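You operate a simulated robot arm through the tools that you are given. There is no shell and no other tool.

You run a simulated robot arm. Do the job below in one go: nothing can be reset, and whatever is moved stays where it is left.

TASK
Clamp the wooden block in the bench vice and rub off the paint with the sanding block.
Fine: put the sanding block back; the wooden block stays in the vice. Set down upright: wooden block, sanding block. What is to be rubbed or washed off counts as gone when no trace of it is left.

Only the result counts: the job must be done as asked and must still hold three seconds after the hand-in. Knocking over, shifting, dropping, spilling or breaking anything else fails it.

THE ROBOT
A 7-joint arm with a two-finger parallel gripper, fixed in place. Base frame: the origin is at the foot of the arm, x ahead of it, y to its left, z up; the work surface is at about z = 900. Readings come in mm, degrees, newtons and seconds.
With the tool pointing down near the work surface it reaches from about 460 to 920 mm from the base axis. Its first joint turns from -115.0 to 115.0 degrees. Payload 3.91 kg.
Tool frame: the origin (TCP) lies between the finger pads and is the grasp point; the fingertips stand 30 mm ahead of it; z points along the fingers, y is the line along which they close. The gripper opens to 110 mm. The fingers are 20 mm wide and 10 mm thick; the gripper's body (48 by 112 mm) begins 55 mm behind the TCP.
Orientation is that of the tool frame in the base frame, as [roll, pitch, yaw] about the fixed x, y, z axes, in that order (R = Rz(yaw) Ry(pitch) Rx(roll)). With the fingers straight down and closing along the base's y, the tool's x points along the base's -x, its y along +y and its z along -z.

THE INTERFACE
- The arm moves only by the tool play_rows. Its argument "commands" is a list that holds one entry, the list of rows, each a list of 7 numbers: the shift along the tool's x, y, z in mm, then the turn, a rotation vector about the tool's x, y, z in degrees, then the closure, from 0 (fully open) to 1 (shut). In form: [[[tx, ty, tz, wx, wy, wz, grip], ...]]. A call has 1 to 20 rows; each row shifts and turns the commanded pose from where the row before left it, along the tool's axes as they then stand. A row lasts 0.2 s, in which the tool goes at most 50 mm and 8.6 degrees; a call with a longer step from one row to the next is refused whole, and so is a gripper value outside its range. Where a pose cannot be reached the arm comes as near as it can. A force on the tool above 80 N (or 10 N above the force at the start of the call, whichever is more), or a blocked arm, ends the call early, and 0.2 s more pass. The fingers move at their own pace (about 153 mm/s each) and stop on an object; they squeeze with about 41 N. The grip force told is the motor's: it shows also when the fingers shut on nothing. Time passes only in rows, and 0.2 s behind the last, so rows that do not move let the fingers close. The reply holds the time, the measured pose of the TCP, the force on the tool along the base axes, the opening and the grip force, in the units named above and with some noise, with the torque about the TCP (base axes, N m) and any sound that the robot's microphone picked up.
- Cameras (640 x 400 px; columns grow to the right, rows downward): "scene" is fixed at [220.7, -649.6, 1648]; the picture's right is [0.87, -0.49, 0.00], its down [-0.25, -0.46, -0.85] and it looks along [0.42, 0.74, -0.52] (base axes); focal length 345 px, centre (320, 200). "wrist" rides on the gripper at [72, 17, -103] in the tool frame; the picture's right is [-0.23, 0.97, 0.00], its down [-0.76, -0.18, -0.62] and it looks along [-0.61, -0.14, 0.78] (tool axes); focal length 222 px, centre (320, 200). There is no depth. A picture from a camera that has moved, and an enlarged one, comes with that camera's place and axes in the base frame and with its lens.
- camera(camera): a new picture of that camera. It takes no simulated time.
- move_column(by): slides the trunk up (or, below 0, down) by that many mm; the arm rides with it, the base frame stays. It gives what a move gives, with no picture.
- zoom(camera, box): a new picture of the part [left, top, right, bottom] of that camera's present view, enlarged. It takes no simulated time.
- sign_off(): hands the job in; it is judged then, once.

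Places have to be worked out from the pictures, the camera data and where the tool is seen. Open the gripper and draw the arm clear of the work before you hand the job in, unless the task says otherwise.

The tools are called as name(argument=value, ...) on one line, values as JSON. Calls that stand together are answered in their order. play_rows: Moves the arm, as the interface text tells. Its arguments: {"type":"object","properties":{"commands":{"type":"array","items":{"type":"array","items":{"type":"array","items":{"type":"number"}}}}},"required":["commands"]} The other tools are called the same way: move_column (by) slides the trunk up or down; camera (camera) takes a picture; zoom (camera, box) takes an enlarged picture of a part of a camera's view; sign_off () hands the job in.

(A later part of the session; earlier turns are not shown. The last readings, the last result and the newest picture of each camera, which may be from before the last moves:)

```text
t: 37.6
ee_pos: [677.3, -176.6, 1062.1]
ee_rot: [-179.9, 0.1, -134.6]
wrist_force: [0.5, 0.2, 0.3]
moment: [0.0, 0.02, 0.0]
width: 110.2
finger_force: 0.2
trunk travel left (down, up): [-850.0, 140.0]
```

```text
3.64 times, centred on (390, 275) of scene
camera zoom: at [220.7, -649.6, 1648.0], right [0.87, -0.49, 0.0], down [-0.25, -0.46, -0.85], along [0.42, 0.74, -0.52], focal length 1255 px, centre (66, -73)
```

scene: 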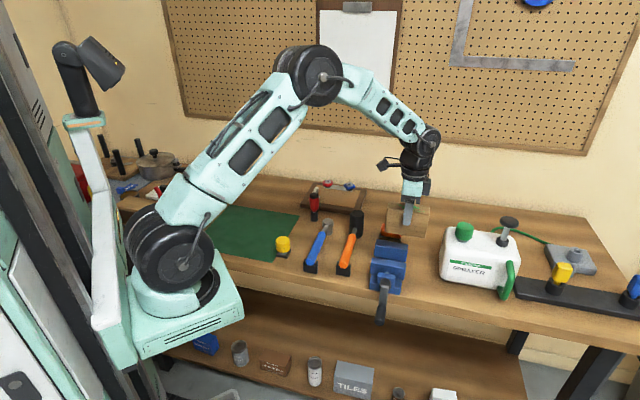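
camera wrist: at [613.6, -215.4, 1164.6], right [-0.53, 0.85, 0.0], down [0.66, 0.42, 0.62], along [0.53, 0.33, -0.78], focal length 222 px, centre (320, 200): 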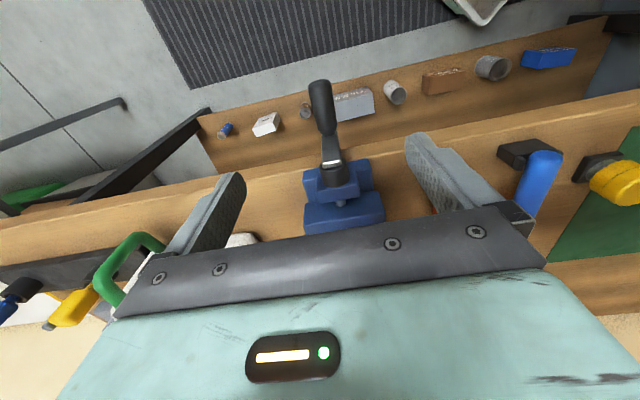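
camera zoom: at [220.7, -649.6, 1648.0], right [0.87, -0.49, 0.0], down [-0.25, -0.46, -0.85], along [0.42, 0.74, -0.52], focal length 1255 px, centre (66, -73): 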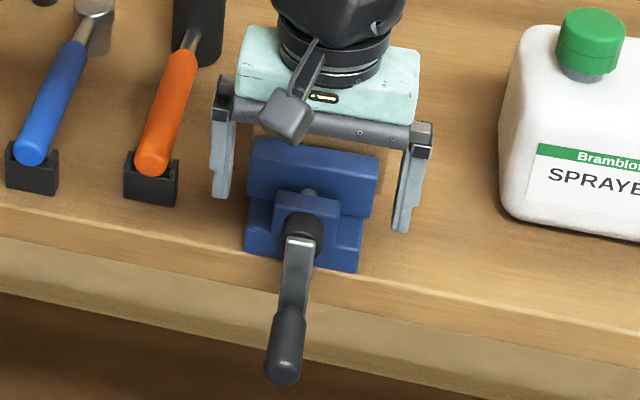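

Triangulating both views: the crank's screw axis is at v≈599, z≈949; the arm hangs straight down at u≈395; the grip (about 27 mm thick) runs from u≈337 to 395 at z≈882. I go down with open fingers astride the grip at u≈359.

play_rows(commands=[[[-5, 4.8, 0, 0, 0, 0.4, 0], [0, 0, 36, 0, 0, 0, 0], [0, 0, 36, 0, 0, 0, 0], [0, 0, 36, 0, 0, 0, 0], [0, 0, 36, 0, 0, 0, 0], [0, 0, 26, 0, 0, 0, 0], [0, 0, 10, 0, 0, 0, 0], [0, 0, 0, 0, 0, 0, 0]]])

camera(camera="wrist")

zoom(camera="scene", box=[340, 240, 430, 350])

```text
t: 39.1
ee_pos: [677.1, -168.1, 899.7]
ee_rot: [-179.4, 0.4, -134.9]
wrist_force: [-35.4, 0.1, 63.7]
moment: [1.92, -3.77, 0.98]
width: 109.7
finger_force: 0.1
trunk travel left (down, up): [-850.0, 140.0]
stopped in row 7: the force on the tool passed its limit at 104 N (the readings are from after the stop); the commanded pose is now the measured one
```

```text
taken
camera wrist: at [612.5, -207.1, 1001.6], right [-0.53, 0.85, -0.01], down [0.66, 0.42, 0.63], along [0.54, 0.33, -0.78], focal length 222 px, centre (320, 200)
```

wrist: 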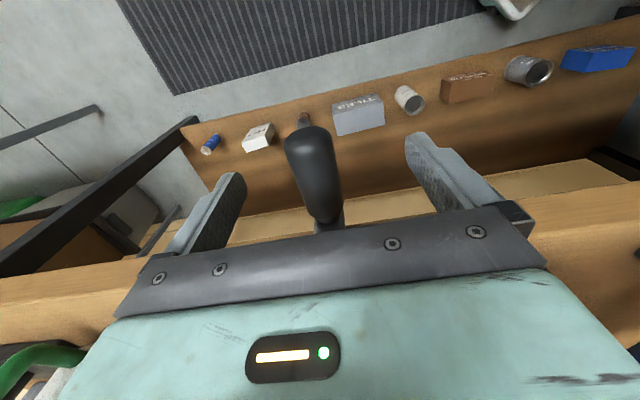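

```text
3.64 times, centred on (385, 295) of scene
camera zoom: at [220.7, -649.6, 1648.0], right [0.87, -0.49, 0.0], down [-0.25, -0.46, -0.85], along [0.42, 0.74, -0.52], focal length 1255 px, centre (84, -146)
```

zoom: 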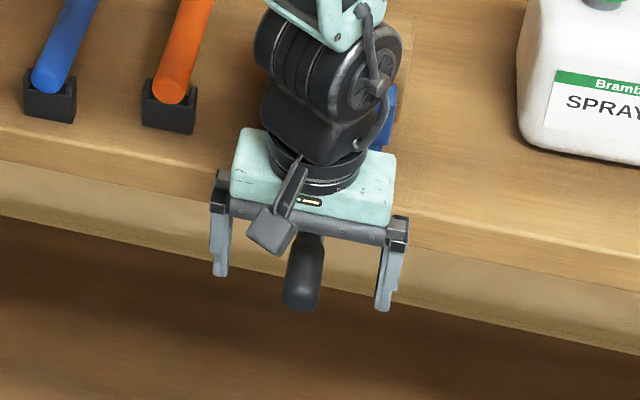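

The stop was caused by the box on the back of the gripper touching the top of the crank arm (contact about 40 mm inward and 57 mm up from the TCP). I back up 35 mm and tilt the tool 30° outward, so the fingers reach in under it.

play_rows(commands=[[[0, 0, -15, 0, 0, 0, 0], [0, 0, -20, 0, 0, 0, 0], [0, 0, 0, 0, -7.5, 0, 0], [0, 0, 0, 0, -7.5, 0, 0], [0, 0, 0, 0, -7.5, 0, 0], [0, 0, 0, 0, -7.5, 0, 0], [0, 0, 0, 0, 0, 0, 0]]])

camera(camera="wrist")

zoom(camera="scene", box=[330, 210, 440, 340])

```text
t: 40.7
ee_pos: [679.0, -168.1, 929.4]
ee_rot: [-179.4, 30.6, -134.7]
wrist_force: [-0.2, -0.8, -0.2]
moment: [0.01, -0.04, 0.02]
width: 109.9
finger_force: 0.1
trunk travel left (down, up): [-850.0, 140.0]
```

```text
taken
camera wrist: at [586.6, -237.2, 981.5], right [-0.55, 0.83, 0.11], down [0.36, 0.12, 0.93], along [0.75, 0.55, -0.36], focal length 222 px, centre (320, 200)
```

wrist: 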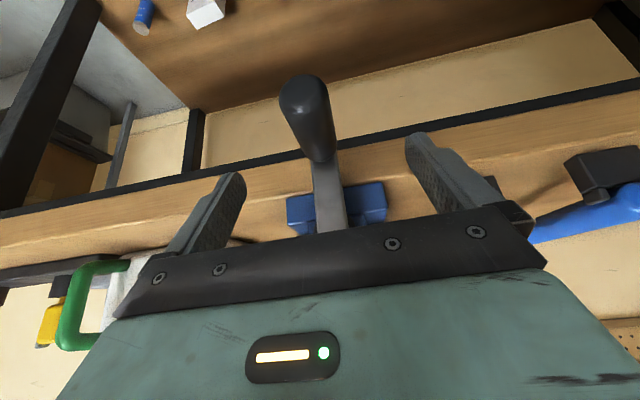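

```text
3.08 times, centred on (385, 275) of scene
camera zoom: at [220.7, -649.6, 1648.0], right [0.87, -0.49, 0.0], down [-0.25, -0.46, -0.85], along [0.42, 0.74, -0.52], focal length 1062 px, centre (120, -31)
```

zoom: 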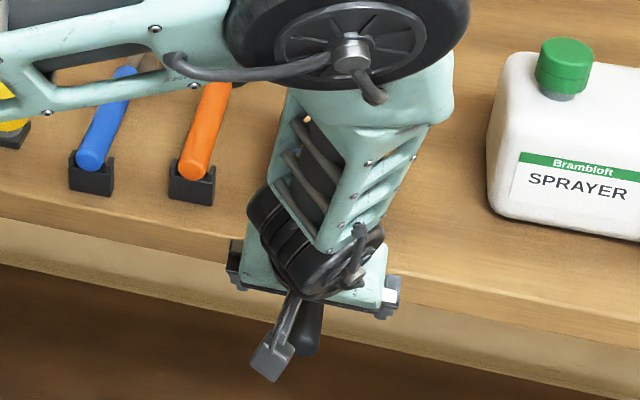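

The tilt is done and the grip lies between the fingers. I lower along vertical to z≈882 in small steps with force watch.

play_rows(commands=[[[5.3, 0, 7.9, 0, 0, 0, 0], [5.3, 0, 7.9, 0, 0, 0, 0], [5.3, 0, 7.9, 0, 0, 0, 0], [5.3, 0, 7.9, 0, 0, 0, 0], [5.5, 0, 7.7, 0, 0, 0, 0], [0, 0, 0, 0, 0, 0, 0]]])

camera(camera="wrist")

zoom(camera="scene", box=[330, 210, 440, 340])

```text
t: 42.1
ee_pos: [678.9, -170.9, 880.7]
ee_rot: [-179.4, 30.4, -134.7]
wrist_force: [-0.6, -0.2, 0.5]
moment: [-0.03, -0.01, 0.0]
width: 110.1
finger_force: 0.0
trunk travel left (down, up): [-850.0, 140.0]
```

```text
taken
camera wrist: at [585.1, -239.5, 932.7], right [-0.55, 0.83, 0.11], down [0.36, 0.12, 0.92], along [0.75, 0.55, -0.37], focal length 222 px, centre (320, 200)
```

wrist: 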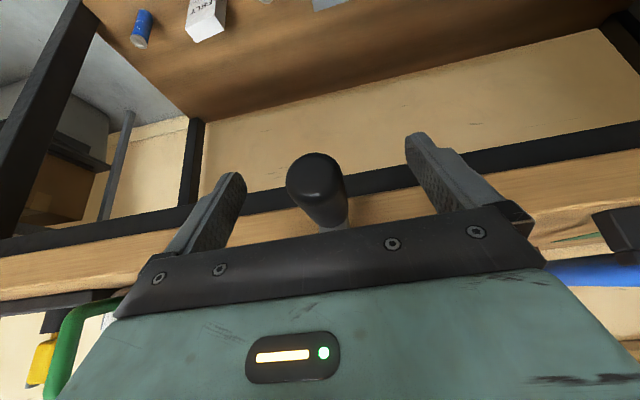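

```text
3.08 times, centred on (385, 275) of scene
camera zoom: at [220.7, -649.6, 1648.0], right [0.87, -0.49, 0.0], down [-0.25, -0.46, -0.85], along [0.42, 0.74, -0.52], focal length 1062 px, centre (120, -31)
```

zoom: 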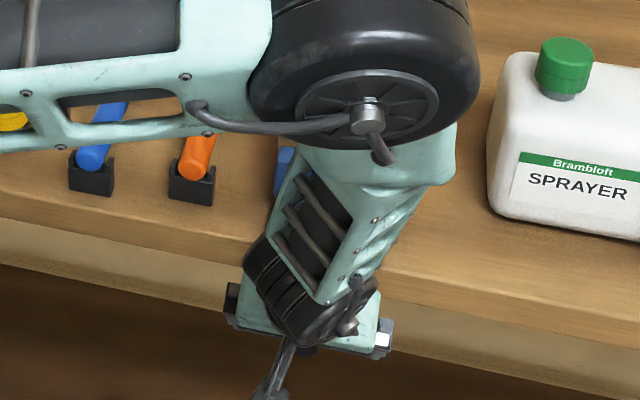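

TCP is beside the grip (axis maybe 2–4 mm higher than the TCP). I raise by 2.5 mm and close on the grip.

play_rows(commands=[[[-1.3, 1.5, -2.2, 0, 0, 0, 0], [0, 0, 0, 0, 0, 0, 1], [0, 0, 0, 0, 0, 0, 1], [0, 0, 0, 0, 0, 0, 1], [0, 0, 0, 0, 0, 0, 1]]])

camera(camera="wrist")

```text
t: 43.3
ee_pos: [677.8, -170.5, 883.6]
ee_rot: [-179.4, 30.4, -134.8]
wrist_force: [-1.5, 1.3, -0.6]
moment: [-0.05, -0.01, 0.0]
width: 25.5
finger_force: 44.7
trunk travel left (down, up): [-850.0, 140.0]
```

```text
taken
camera wrist: at [583.8, -238.4, 935.9], right [-0.55, 0.83, 0.11], down [0.36, 0.12, 0.92], along [0.75, 0.55, -0.37], focal length 222 px, centre (320, 200)
```

wrist: 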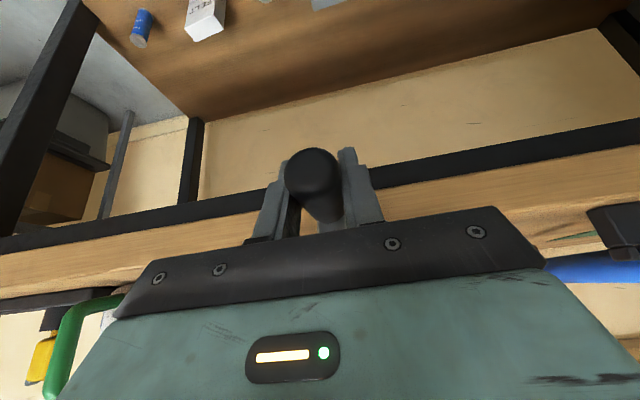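

The grip is held (25.5 mm) with almost no side force. I try a first 30° of clockwise cranking (seen from the front: grip moves left, then up), radius ≈66 mm.

play_rows(commands=[[[-0.13, 5.75, -0.22, 0, 0, 0, 1], [-0.38, 5.71, -0.65, 0, 0, 0, 1], [-0.63, 5.62, -1.08, 0, 0, 0, 1], [-0.88, 5.49, -1.49, 0, 0, 0, 1], [-1.11, 5.32, -1.9, 0, 0, 0, 1], [-1.35, 5.11, -2.29, 0, 0, 0, 1]]])

camera(camera="wrist")

camera(camera="scene")

```text
t: 44.7
ee_pos: [653.8, -146.8, 893.1]
ee_rot: [-179.4, 30.4, -134.7]
wrist_force: [3.8, -5.3, -2.4]
moment: [0.18, 0.29, -0.09]
width: 25.5
finger_force: 45.1
trunk travel left (down, up): [-850.0, 140.0]
```

```text
taken
camera wrist: at [560.5, -215.0, 944.7], right [-0.55, 0.83, 0.11], down [0.36, 0.12, 0.92], along [0.75, 0.55, -0.37], focal length 222 px, centre (320, 200)
```

wrist: 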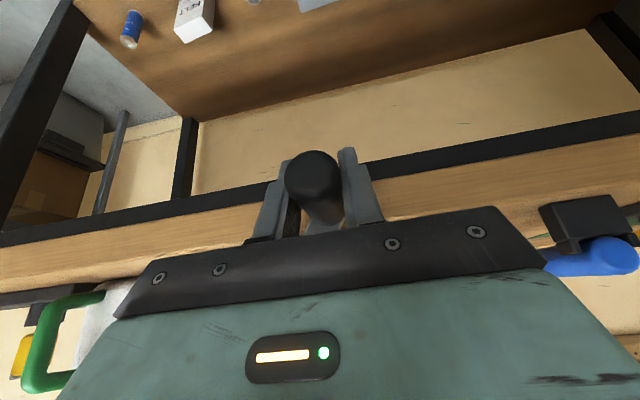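

```text
taken
```

scene: 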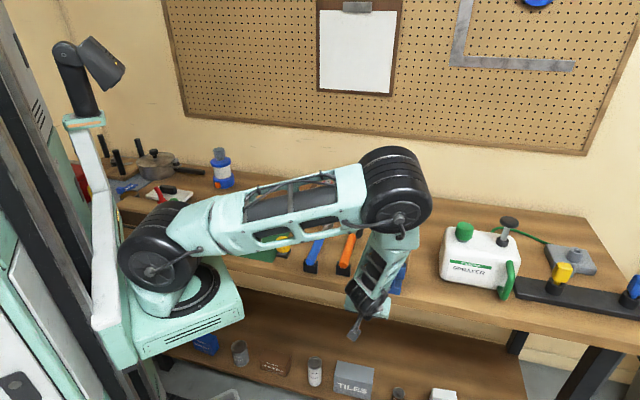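

The crank turns freely (about 7 N resistance) and the pose follows the circle. I continue clockwise to 90°.

play_rows(commands=[[[-2.42, 7.18, -4.13, 0, 0, 0, 1], [-2.88, 6.49, -4.92, 0, 0, 0, 1], [-3.28, 5.7, -5.6, 0, 0, 0, 1], [-3.63, 4.79, -6.19, 0, 0, 0, 1], [-3.92, 3.82, -6.68, 0, 0, 0, 1], [-4.14, 2.77, -7.06, 0, 0, 0, 1], [-4.29, 1.68, -7.31, 0, 0, 0, 1], [-4.36, 0.57, -7.43, 0, 0, 0, 1]]])

camera(camera="wrist")

zoom(camera="scene", box=[330, 180, 450, 340])

```text
t: 46.5
ee_pos: [636.6, -129.5, 949.3]
ee_rot: [-178.9, 30.5, -134.8]
wrist_force: [38.7, -39.1, -20.3]
moment: [0.89, 0.31, 0.59]
width: 25.3
finger_force: 44.8
trunk travel left (down, up): [-850.0, 140.0]
```

```text
taken
camera wrist: at [542.2, -196.5, 1000.2], right [-0.54, 0.83, 0.1], down [0.36, 0.12, 0.93], along [0.76, 0.54, -0.36], focal length 222 px, centre (320, 200)
```

wrist: 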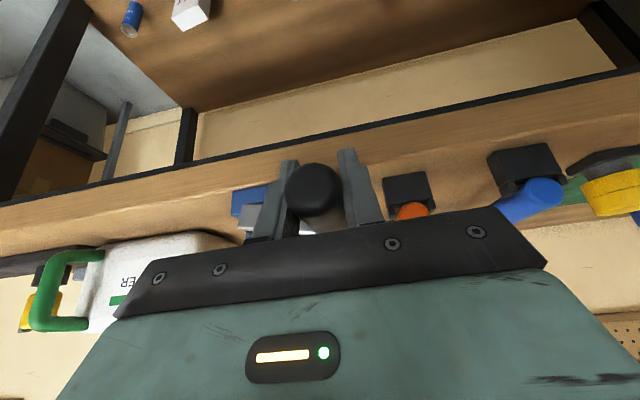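

```text
2.50 times, centred on (390, 260) of scene
camera zoom: at [220.7, -649.6, 1648.0], right [0.87, -0.49, 0.0], down [-0.25, -0.46, -0.85], along [0.42, 0.74, -0.52], focal length 863 px, centre (145, 50)
```

zoom: 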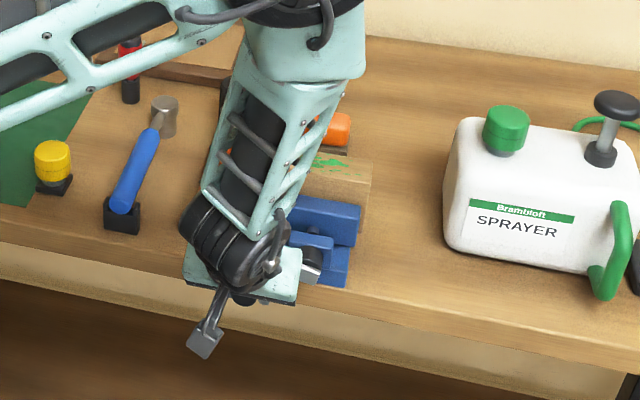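

The side force (55 N toward the axis) shows the true radius is smaller: the readings fit a circle of R≈58.4 about (v≈599.5, z≈942). I correct the commanded pose by 8 mm and continue clockwise on that circle to 135°.

play_rows(commands=[[[0, -4, 0, 0, 0, 0, 1], [0, -4, 0, 0, 0, 0, 1], [-3.8, -1.49, -6.47, 0, 0, 0, 1], [-3.66, -2.45, -6.24, 0, 0, 0, 1], [-3.47, -3.38, -5.91, 0, 0, 0, 1], [-3.21, -4.24, -5.48, 0, 0, 0, 1], [-2.9, -5.04, -4.95, 0, 0, 0, 1]]])

```text
t: 48.1
ee_pos: [646.5, -139.1, 982.7]
ee_rot: [-179.7, 30.2, -134.8]
wrist_force: [5.1, -15.4, -21.9]
moment: [0.22, 0.18, 0.07]
width: 25.1
finger_force: 45.2
trunk travel left (down, up): [-850.0, 140.0]
```

camera(camera="wrist")

zoom(camera="scene", box=[330, 180, 450, 340])

```text
taken
camera wrist: at [553.7, -207.9, 1035.0], right [-0.55, 0.83, 0.11], down [0.37, 0.12, 0.92], along [0.75, 0.55, -0.37], focal length 222 px, centre (320, 200)
```

wrist: 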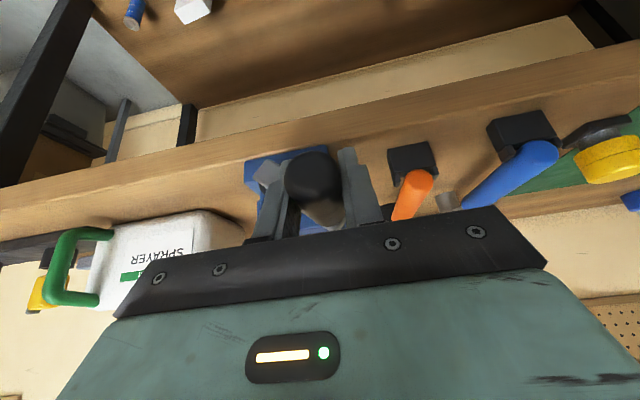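

```text
2.50 times, centred on (390, 260) of scene
camera zoom: at [220.7, -649.6, 1648.0], right [0.87, -0.49, 0.0], down [-0.25, -0.46, -0.85], along [0.42, 0.74, -0.52], focal length 863 px, centre (145, 50)
```

zoom: 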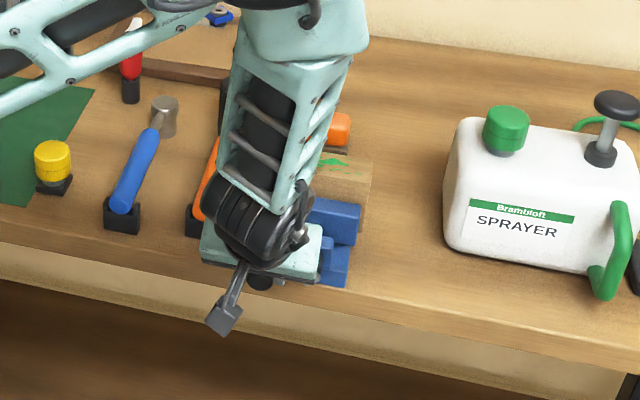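

The grip sits unchanged between the fingers. With a small inward correction I carry on clockwise to the top (180°).

play_rows(commands=[[[1.27, -2.5, 2.16, 0, 0, 0, 1], [-2.55, -5.74, -4.35, 0, 0, 0, 1], [-2.15, -6.35, -3.66, 0, 0, 0, 1], [-1.71, -6.85, -2.92, 0, 0, 0, 1], [-1.24, -7.24, -2.11, 0, 0, 0, 1], [-0.75, -7.5, -1.29, 0, 0, 0, 1], [-0.25, -7.62, -0.43, 0, 0, 0, 1]]])

camera(camera="wrist")

zoom(camera="scene", box=[330, 180, 450, 340])

```text
t: 49.7
ee_pos: [678.2, -171.0, 998.9]
ee_rot: [-179.3, 30.5, -134.6]
wrist_force: [-1.4, 7.6, 0.3]
moment: [0.66, -0.32, -0.08]
width: 25.1
finger_force: 44.9
trunk travel left (down, up): [-850.0, 140.0]
```

```text
taken
camera wrist: at [585.6, -239.0, 1050.9], right [-0.55, 0.83, 0.1], down [0.36, 0.12, 0.93], along [0.75, 0.55, -0.36], focal length 222 px, centre (320, 200)
```

wrist: 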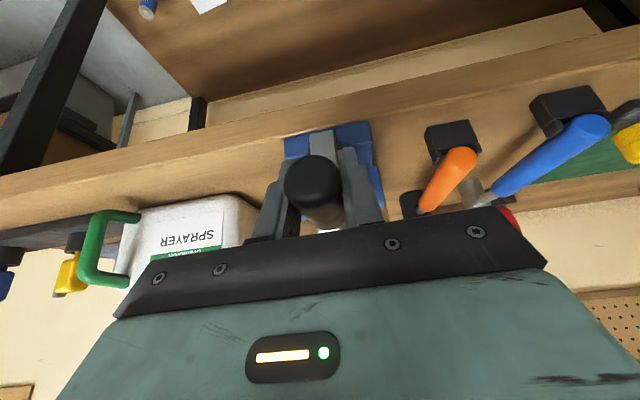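

```text
2.50 times, centred on (390, 260) of scene
camera zoom: at [220.7, -649.6, 1648.0], right [0.87, -0.49, 0.0], down [-0.25, -0.46, -0.85], along [0.42, 0.74, -0.52], focal length 863 px, centre (145, 50)
```

zoom: 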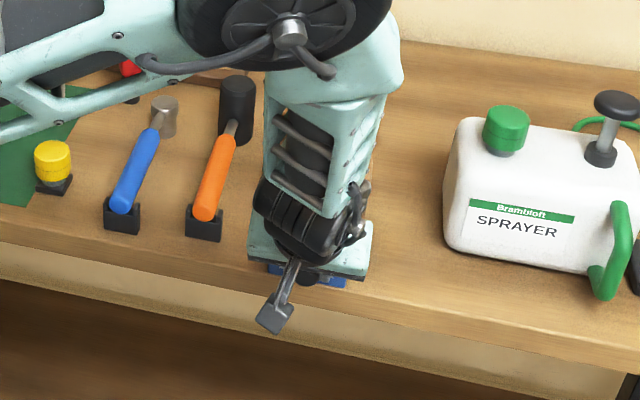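

At the top z=998.9 with only small forces, so R≈57.7 about z≈941.3; the slight inward pull suggests the screw is advancing. I continue the second half-turn, right then down, first 90°.

play_rows(commands=[[[0.36, -9.02, 0.61, 0, 0, 0, 1], [1.07, -8.81, 1.82, 0, 0, 0, 1], [1.76, -8.37, 2.99, 0, 0, 0, 1], [2.39, -7.72, 4.08, 0, 0, 0, 1], [2.98, -6.88, 5.07, 0, 0, 0, 1], [3.48, -5.88, 5.93, 0, 0, 0, 1], [3.91, -4.73, 6.66, 0, 0, 0, 1], [4.24, -3.47, 7.22, 0, 0, 0, 1], [4.46, -2.11, 7.6, 0, 0, 0, 1], [4.56, -0.71, 7.78, 0, 0, 0, 1]]])

camera(camera="wrist")

zoom(camera="scene", box=[330, 180, 450, 340])

```text
t: 51.9
ee_pos: [719.6, -212.3, 942.0]
ee_rot: [-179.1, 30.5, -134.5]
wrist_force: [-7.2, 3.3, 15.7]
moment: [-0.37, 0.57, -0.09]
width: 25.8
finger_force: 44.8
trunk travel left (down, up): [-850.0, 140.0]
```

```text
taken
camera wrist: at [626.0, -280.8, 993.8], right [-0.55, 0.83, 0.1], down [0.36, 0.12, 0.93], along [0.75, 0.55, -0.36], focal length 222 px, centre (320, 200)
```

wrist: 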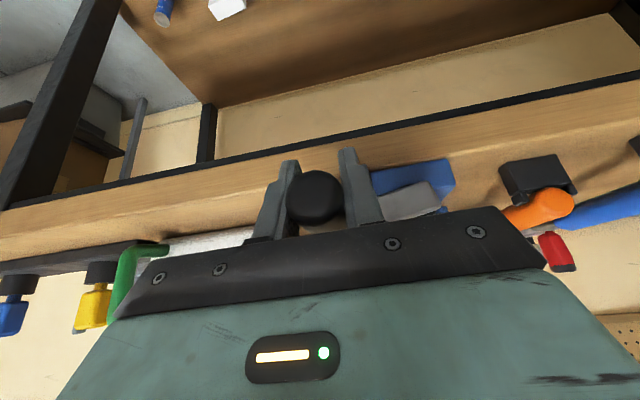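

```text
2.50 times, centred on (390, 260) of scene
camera zoom: at [220.7, -649.6, 1648.0], right [0.87, -0.49, 0.0], down [-0.25, -0.46, -0.85], along [0.42, 0.74, -0.52], focal length 863 px, centre (145, 50)
```

zoom: 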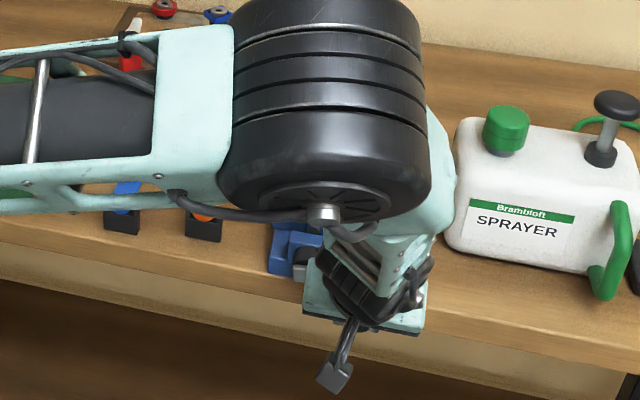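

The resistance is about 16 N tangential and the crank keeps turning. I continue the last quarter down to the bottom.

play_rows(commands=[[[4.56, 0.71, 7.78, 0, 0, 0, 1], [4.46, 2.11, 7.6, 0, 0, 0, 1], [4.24, 3.47, 7.22, 0, 0, 0, 1], [3.91, 4.73, 6.66, 0, 0, 0, 1], [3.48, 5.88, 5.93, 0, 0, 0, 1], [2.98, 6.88, 5.07, 0, 0, 0, 1], [2.39, 7.72, 4.08, 0, 0, 0, 1], [1.76, 8.37, 2.99, 0, 0, 0, 1], [1.07, 8.81, 1.82, 0, 0, 0, 1], [0.36, 9.02, 0.61, 0, 0, 0, 1]]])

camera(camera="wrist")

zoom(camera="scene", box=[330, 180, 450, 340])

```text
t: 53.3
ee_pos: [719.3, -211.1, 903.2]
ee_rot: [-176.9, 31.2, -134.7]
wrist_force: [20.0, -20.0, 18.2]
moment: [0.57, 0.44, 0.6]
width: 25.8
finger_force: 44.9
trunk travel left (down, up): [-850.0, 140.0]
stopped in row 6: the force on the tool passed its limit at 86 N (the readings are from after the stop); the commanded pose is now the measured one
```

```text
taken
camera wrist: at [622.1, -276.7, 952.0], right [-0.54, 0.84, 0.07], down [0.33, 0.13, 0.93], along [0.78, 0.52, -0.35], focal length 222 px, centre (320, 200)
```

wrist: 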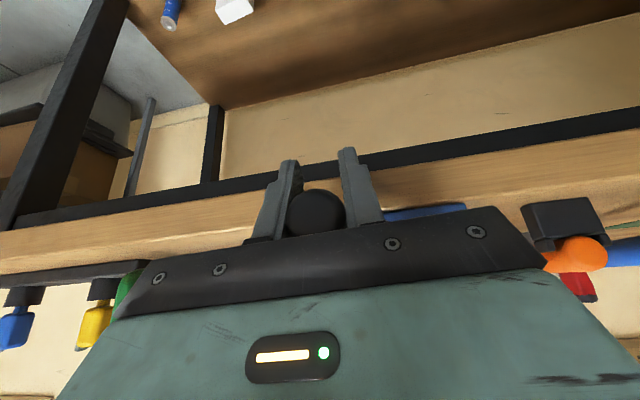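

```text
2.50 times, centred on (390, 260) of scene
camera zoom: at [220.7, -649.6, 1648.0], right [0.87, -0.49, 0.0], down [-0.25, -0.46, -0.85], along [0.42, 0.74, -0.52], focal length 863 px, centre (145, 50)
```

zoom: 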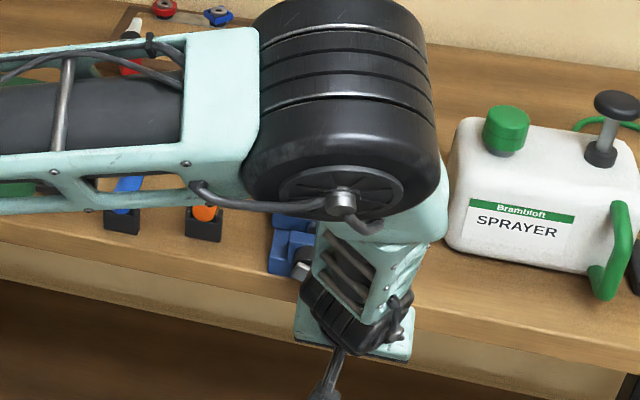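

The crank refused to go further at about 275° and the fingers slid along the grip, so the vice may be tight (or at an end stop). I release, back away and look at the jaws.

play_rows(commands=[[[0, 0, 0, 0, 0, 0, 0.45], [0, 0, 0, 0, 0, 0, 0.45], [0, 0, -20, 0, 0, 0, 0.45], [0, 0, -40, 0, 0, 0, 0.45], [0, 0, -40, 0, 0, 0, 0.45], [0, 0, -40, 0, 0, 0, 0.2], [0, 0, -40, 0, 0, 0, 0], [0, 0, 0, 0, 0, 0, 0]]])

camera(camera="wrist")

camera(camera="scene")

```text
t: 55.1
ee_pos: [643.3, -265.2, 1051.8]
ee_rot: [-177.8, 30.6, -134.7]
wrist_force: [-0.2, 0.3, -0.2]
moment: [0.04, 0.02, 0.01]
width: 110.2
finger_force: 0.1
trunk travel left (down, up): [-850.0, 140.0]
```

```text
taken
camera wrist: at [547.6, -332.4, 1102.6], right [-0.54, 0.84, 0.08], down [0.34, 0.13, 0.93], along [0.77, 0.53, -0.36], focal length 222 px, centre (320, 200)
```

wrist: 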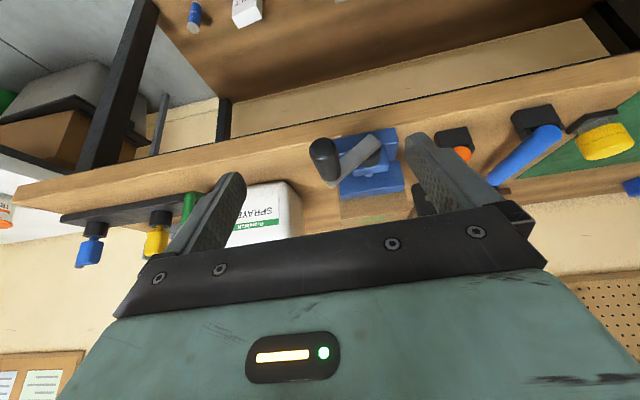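

```text
taken
```

scene: 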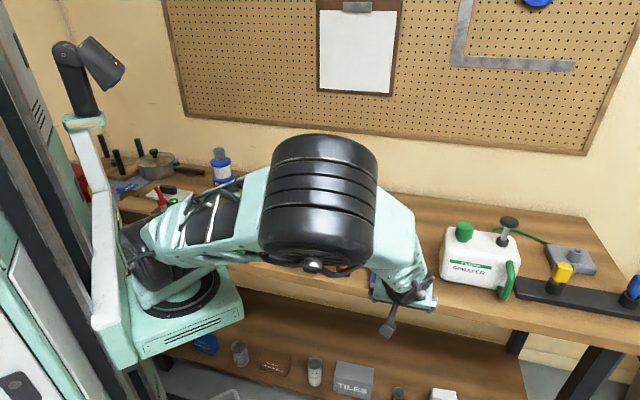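

zoom(camera="wrist", box=[280, 110, 440, 230])

```text
3.33 times, centred on (360, 170) of wrist
camera zoom: at [547.6, -332.4, 1102.6], right [-0.54, 0.84, 0.08], down [0.34, 0.13, 0.93], along [0.77, 0.53, -0.36], focal length 740 px, centre (187, 300)
```

zoom: 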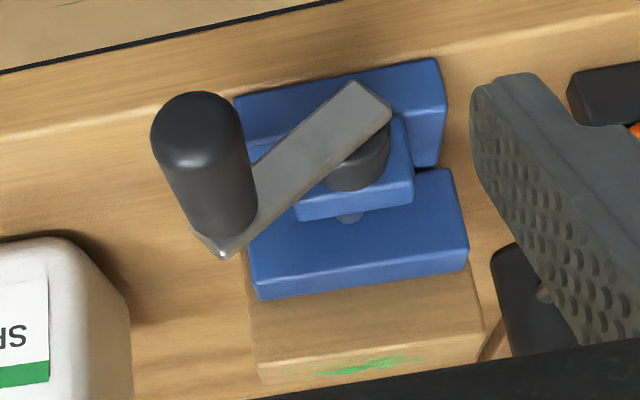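

The picture is upside down: the crank now stands to the upper right and the front jaw seems to be up against the block. I raise the hand, level it, and look at the jaws from above.

play_rows(commands=[[[-16.9, 0, -28.8, 0, 0, 0, 0], [-16.9, 0, -28.8, 0, 0, 0, 0], [-16.9, 0, -28.8, 0, 0, 0, 0], [0, 0, 0, 0, 7.6, 0, 0], [0, 0, 0, 0, 7.6, 0, 0], [0, 0, 0, 0, 7.6, 0, 0], [0, 0, 0, 0, 7.6, 0, 0], [-40, 9, 0, 0, 0, 0, 0], [-40, 9, 0, 0, 0, 0, 0], [-40, 9, 0, 0, 0, 0, 0], [-40, 9, 0, 0, 0, 0, 0], [-40, 9, 0, 0, 0, 0, 0], [0, 0, 0, 0, 0, 0, 0]]])

camera(camera="wrist")

camera(camera="scene")

```text
t: 57.9
ee_pos: [754.7, -94.6, 1152.3]
ee_rot: [-178.0, 0.3, -135.9]
wrist_force: [0.4, 0.9, -0.3]
moment: [-0.02, -0.01, -0.01]
width: 109.7
finger_force: 0.1
trunk travel left (down, up): [-850.0, 140.0]
```

```text
taken
camera wrist: at [688.1, -130.8, 1254.9], right [-0.51, 0.86, -0.03], down [0.65, 0.42, 0.63], along [0.56, 0.31, -0.77], focal length 222 px, centre (320, 200)
```

wrist: 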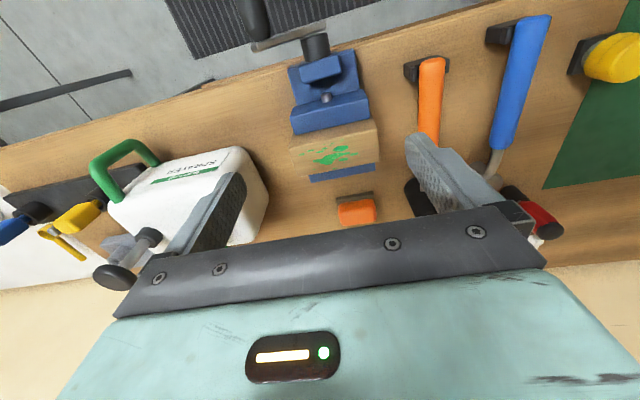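

```text
taken
```

scene: 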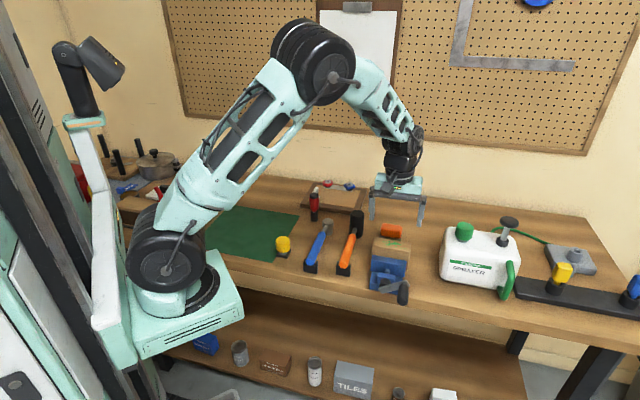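

zoom(camera="wrist", box=[240, 0, 420, 220])

zoom(camera="scene", box=[355, 220, 425, 310])

```text
1.82 times, centred on (330, 110) of wrist
camera zoom: at [688.1, -130.8, 1254.9], right [-0.51, 0.86, -0.03], down [0.65, 0.42, 0.63], along [0.56, 0.31, -0.77], focal length 404 px, centre (302, 364)
```

zoom: 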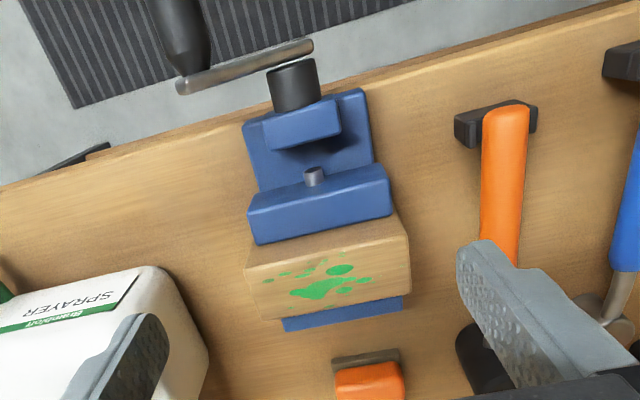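

```text
4.44 times, centred on (390, 265) of scene
camera zoom: at [220.7, -649.6, 1648.0], right [0.87, -0.49, 0.0], down [-0.25, -0.46, -0.85], along [0.42, 0.74, -0.52], focal length 1534 px, centre (9, -89)
```

zoom: 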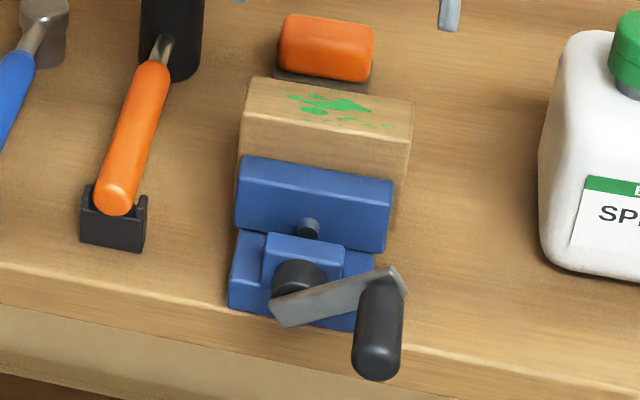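

zoom(camera="wrist", box=[280, 70, 400, 200])

zoom(camera="scene", box=[365, 230, 415, 270])

```text
3.08 times, centred on (340, 135) of wrist
camera zoom: at [688.1, -130.8, 1254.9], right [-0.51, 0.86, -0.03], down [0.65, 0.42, 0.63], along [0.56, 0.31, -0.77], focal length 684 px, centre (258, 400)
```

zoom: 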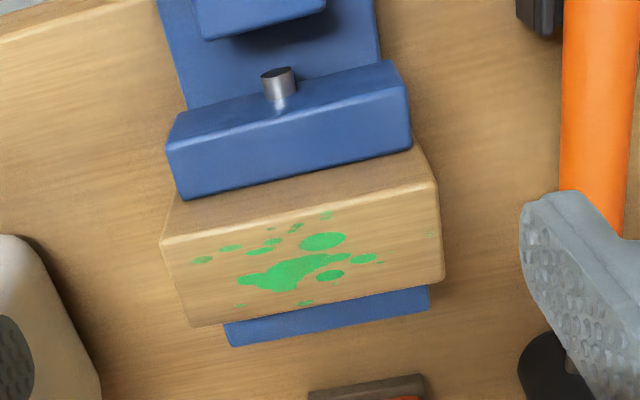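

```text
10.00 times, centred on (390, 250) of scene
camera zoom: at [220.7, -649.6, 1648.0], right [0.87, -0.49, 0.0], down [-0.25, -0.46, -0.85], along [0.42, 0.74, -0.52], focal length 3451 px, centre (-380, -300)
```

zoom: 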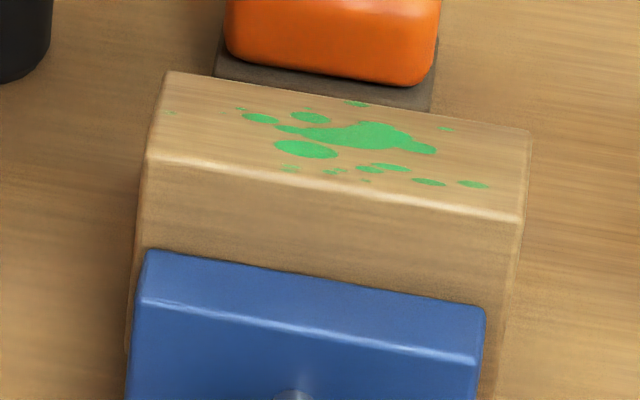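

The front jaw has travelled about 15 mm: jaw faces are at u≈502 and 546, so the 44 mm block is tight against both jaws. Now I level the tool, turn the yaw back to 135° and go to look at the sanding block behind the vice.

play_rows(commands=[[[0, 0, 0, -2, 0.3, 0, 0], [0, 0, 0, 0, 0, 8.1, 0], [0, 0, 0, 0, 0, 8.1, 0], [0, 0, 0, 0, 0, 8.1, 0], [0, 0, 0, 0, 0, 8.1, 0], [0, 0, 0, 0, 0, 8.1, 0], [0, 0, 0, 0, 0, 8.1, 0], [0, 0, 0, 0, 0, 8.1, 0], [0, 0, 0, 0, 0, 8.1, 0], [0, 0, 0, 0, 0, 8.1, 0], [0, 0, 0, 0, 0, 8.1, 0], [0, 0, 0, 0, 0, 8.1, 0], [2, 40, 0, 0, 0, 0, 0], [2, 40, 0, 0, 0, 0, 0], [2, 40, 0, 0, 0, 0, 0], [2, 40, 0, 0, 0, 0, 0], [2, 40, 0, 0, 0, 0, 0], [0, 0, 0, 0, 0, 0, 0]]])

camera(camera="wrist")

camera(camera="scene")

```text
t: 61.7
ee_pos: [886.9, 52.6, 1153.6]
ee_rot: [179.9, -0.1, 134.9]
wrist_force: [0.6, 0.0, -1.1]
moment: [-0.01, 0.02, 0.02]
width: 110.0
finger_force: 0.1
trunk travel left (down, up): [-850.0, 140.0]
```

```text
taken
camera wrist: at [847.8, 116.6, 1255.9], right [0.85, 0.53, 0.0], down [0.41, -0.67, 0.62], along [0.33, -0.53, -0.78], focal length 222 px, centre (320, 200)
```

wrist: 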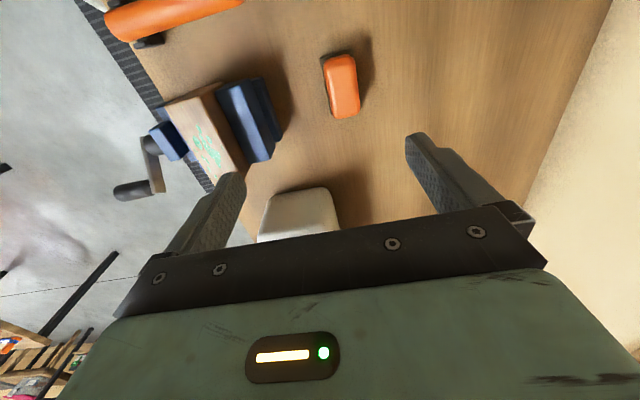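

```text
taken
```

scene: 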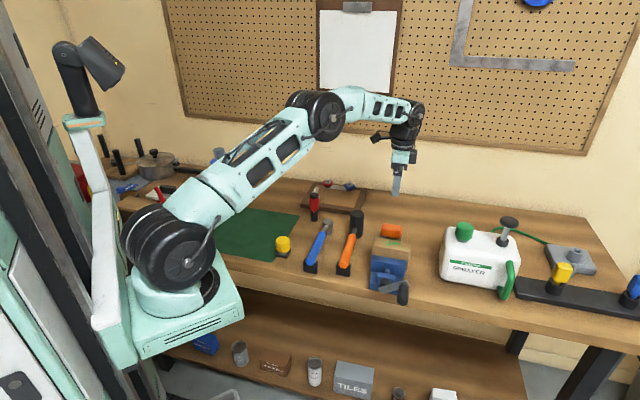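

zoom(camera="wrist", box=[290, 30, 410, 140])

zoom(camera="scene", box=[370, 210, 420, 260])

zoom(camera="wrist", box=[110, 60, 300, 210])

```text
3.64 times, centred on (350, 85) of wrist
camera zoom: at [847.8, 116.6, 1255.9], right [0.85, 0.53, 0.0], down [0.41, -0.67, 0.62], along [0.33, -0.53, -0.78], focal length 808 px, centre (211, 618)
```

zoom: 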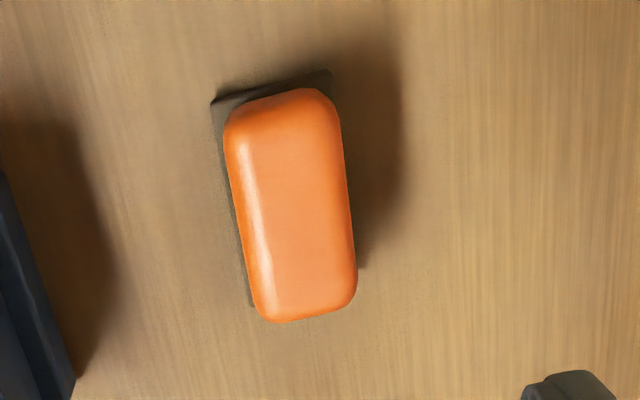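

```text
8.00 times, centred on (395, 235) of scene
camera zoom: at [220.7, -649.6, 1648.0], right [0.87, -0.49, 0.0], down [-0.25, -0.46, -0.85], along [0.42, 0.74, -0.52], focal length 2760 px, centre (-280, -80)
```

zoom: 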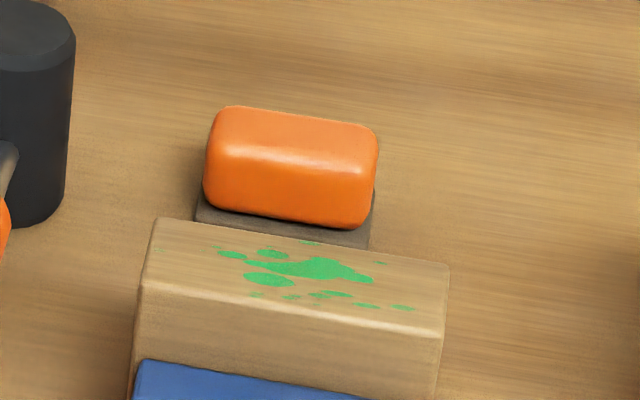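

```text
2.67 times, centred on (205, 135) of wrist
camera zoom: at [847.8, 116.6, 1255.9], right [0.85, 0.53, 0.0], down [0.41, -0.67, 0.62], along [0.33, -0.53, -0.78], focal length 592 px, centre (627, 373)
```

zoom: 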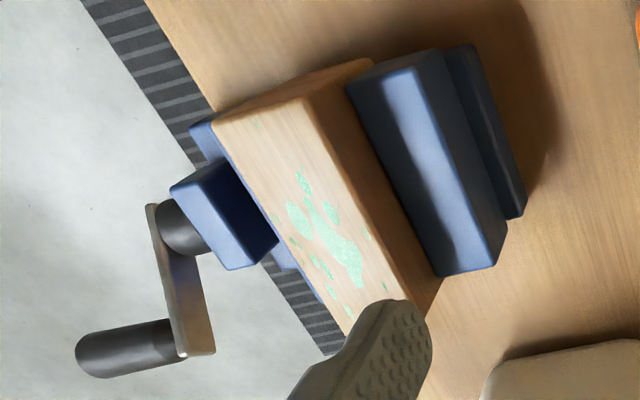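

The block is flush against the rear jaw. The sanding block has a grey base of about 46×74 mm (z 900–918) with an orange top (to z≈943), centred near (u 697, v 590.5) = (910, 75). I move above it and partway down to check the reach.

play_rows(commands=[[[0, 16, 0, 0, 0, 0, 0.1], [-0.5, 16.5, 0, 0, 0, 0, 0.2], [0, 0, 30, 0, 0, 0, 0.2], [0, 0, 40, 0, 0, 0, 0.2], [0, 0, 40, 0, 0, 0, 0.2], [0, 0, 30, 0, 0, 0, 0.2], [0, 0, 0, 0, 0, 0, 0.2]]])

camera(camera="wrist")

zoom(camera="scene", box=[350, 170, 440, 270])

```text
t: 63.3
ee_pos: [912.3, 78.7, 1015.7]
ee_rot: [179.9, -0.1, 134.9]
wrist_force: [-0.4, 0.0, 0.2]
moment: [0.02, -0.01, -0.01]
width: 87.9
finger_force: 0.1
trunk travel left (down, up): [-850.0, 140.0]
```

```text
taken
camera wrist: at [872.3, 141.8, 1117.5], right [0.85, 0.53, 0.0], down [0.41, -0.67, 0.62], along [0.33, -0.53, -0.78], focal length 222 px, centre (320, 200)
```

wrist: 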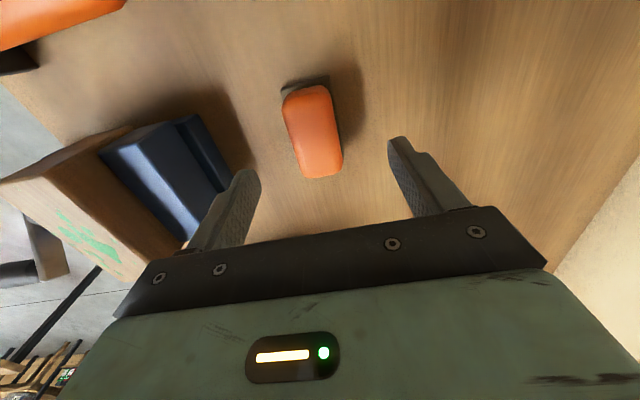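

```text
4.00 times, centred on (395, 220) of scene
camera zoom: at [220.7, -649.6, 1648.0], right [0.87, -0.49, 0.0], down [-0.25, -0.46, -0.85], along [0.42, 0.74, -0.52], focal length 1380 px, centre (20, 120)
```

zoom: 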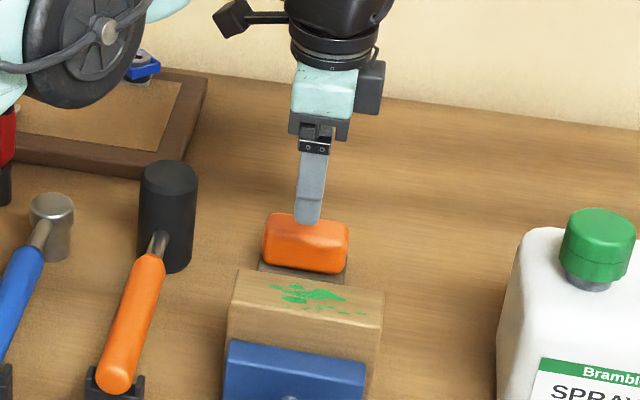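

zoom(camera="wrist", box=[240, 60, 400, 200])

```text
2.86 times, centred on (320, 130) of wrist
camera zoom: at [872.3, 141.8, 1117.5], right [0.85, 0.53, 0.0], down [0.41, -0.67, 0.62], along [0.33, -0.53, -0.78], focal length 635 px, centre (320, 400)
```

zoom: 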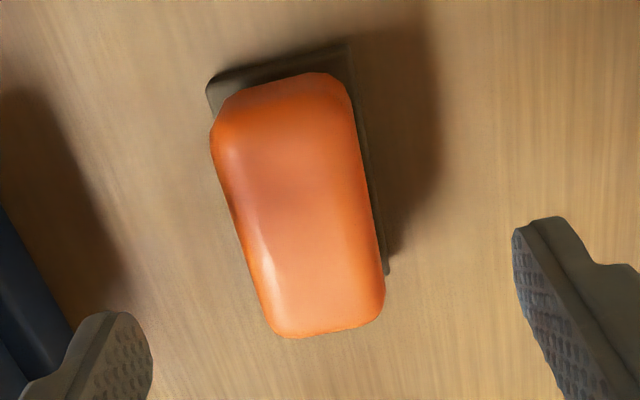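

Orange top about 40 mm wide, base 42–46 mm, centre u≈696, v≈590; the reach is fine. I shift 4.5 mm toward the vice and descend to TCP z≈934 (fingertips about 4 mm above the bench), then close.

play_rows(commands=[[[0, -4.5, 25, 0, 0, 0, 0.2], [0, 0, 25, 0, 0, 0, 0.2], [0, 0, 20, 0, 0, 0, 0.2], [0, 0, 11, 0, 0, 0, 0.2], [0, 0, 0, 0, 0, 0, 0.2]]])

zoom(camera="scene", box=[365, 200, 425, 260])

camera(camera="wrist")

```text
t: 64.5
ee_pos: [904.5, 74.0, 932.8]
ee_rot: [179.9, -0.2, 135.1]
wrist_force: [0.8, -0.1, 0.6]
moment: [0.01, 0.0, 0.01]
width: 88.2
finger_force: 0.0
out of reach, approached as far as the arm can: row 4
trunk travel left (down, up): [-850.0, 140.0]
```

```text
6.67 times, centred on (395, 230) of scene
camera zoom: at [220.7, -649.6, 1648.0], right [0.87, -0.49, 0.0], down [-0.25, -0.46, -0.85], along [0.42, 0.74, -0.52], focal length 2300 px, centre (-180, 0)
```

zoom: 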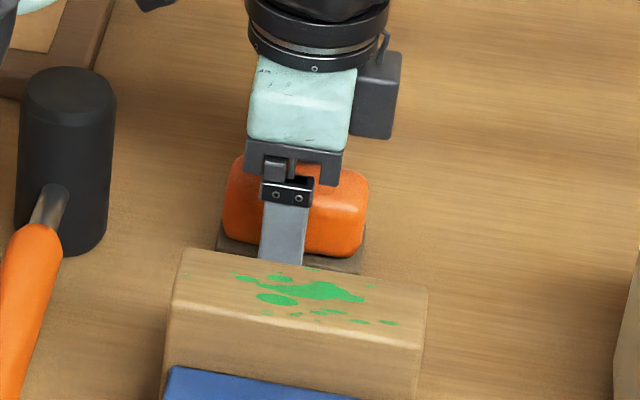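

```text
taken
camera wrist: at [864.9, 137.3, 1036.0], right [0.85, 0.53, 0.0], down [0.41, -0.67, 0.62], along [0.33, -0.53, -0.78], focal length 222 px, centre (320, 200)
```

wrist: 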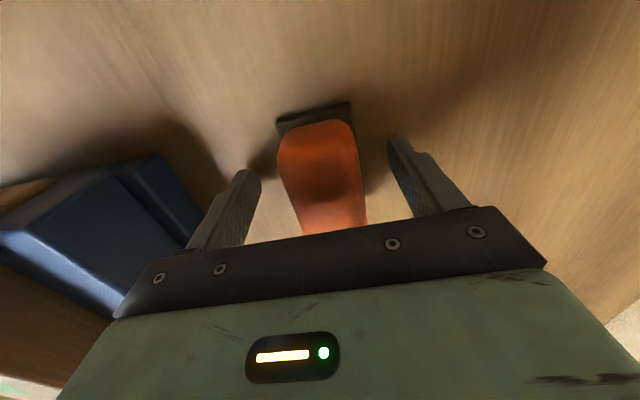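

The reach limit left the hand about 4 mm short, but the sanding block is well between the fingers. I close the gripper and check.

play_rows(commands=[[[0, 0, 0, 0, 0, 0, 0.4], [0, 0, 0, 0, 0, 0, 0.6], [0, 0, 0, 0, 0, 0, 1], [0, 0, 0, 0, 0, 0, 1], [0, 0, 0, 0, 0, 0, 1]]])

camera(camera="wrist")

zoom(camera="scene", box=[365, 200, 425, 260])

```text
t: 65.7
ee_pos: [904.6, 73.1, 933.4]
ee_rot: [179.9, 0.0, 134.9]
wrist_force: [0.4, 0.3, 1.0]
moment: [0.0, -0.01, -0.01]
width: 44.0
finger_force: 41.1
trunk travel left (down, up): [-850.0, 140.0]
```

```text
taken
camera wrist: at [864.9, 137.4, 1036.2], right [0.85, 0.53, 0.0], down [0.41, -0.66, 0.62], along [0.33, -0.53, -0.78], focal length 222 px, centre (320, 200)
```

wrist: 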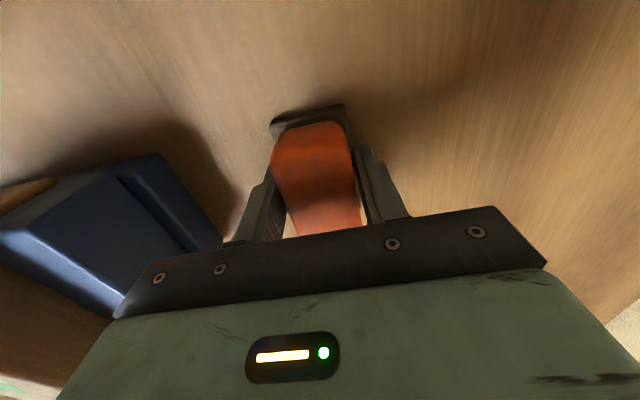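

```text
6.67 times, centred on (395, 230) of scene
camera zoom: at [220.7, -649.6, 1648.0], right [0.87, -0.49, 0.0], down [-0.25, -0.46, -0.85], along [0.42, 0.74, -0.52], focal length 2300 px, centre (-180, 0)
```

zoom: 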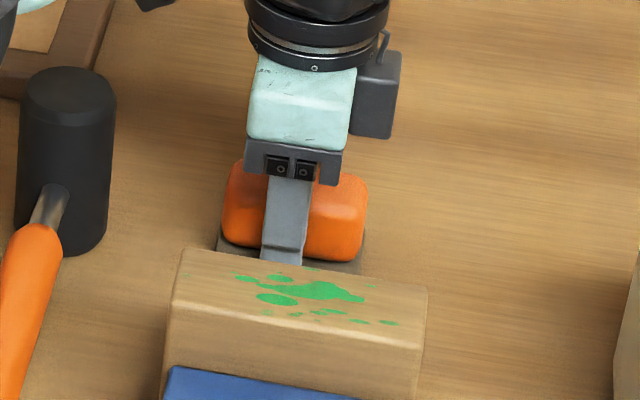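

Closed at 44.0 mm on the base, and the sanding block hardly moved (TCP at (904.6, 73.1, 933.4) – the spot to return it to). I test-lift slowly.

play_rows(commands=[[[0, 0, -2, 0, 0, 0, 1], [0, 0, -3, 0, 0, 0, 1], [0, 0, -5, 0, 0, 0, 1], [0, 0, -5, 0, 0, 0, 1], [0, 0, 0, 0, 0, 0, 1]]])

zoom(camera="scene", box=[365, 200, 425, 260])

```text
t: 66.9
ee_pos: [904.0, 74.1, 946.8]
ee_rot: [-179.9, 0.0, 134.9]
wrist_force: [0.2, 0.5, -1.3]
moment: [0.0, -0.03, -0.01]
width: 44.0
finger_force: 41.0
trunk travel left (down, up): [-850.0, 140.0]
```

```text
6.67 times, centred on (395, 230) of scene
camera zoom: at [220.7, -649.6, 1648.0], right [0.87, -0.49, 0.0], down [-0.25, -0.46, -0.85], along [0.42, 0.74, -0.52], focal length 2300 px, centre (-180, 0)
```

zoom: 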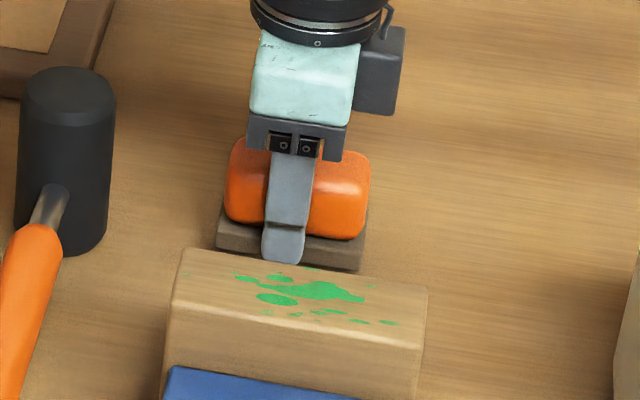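

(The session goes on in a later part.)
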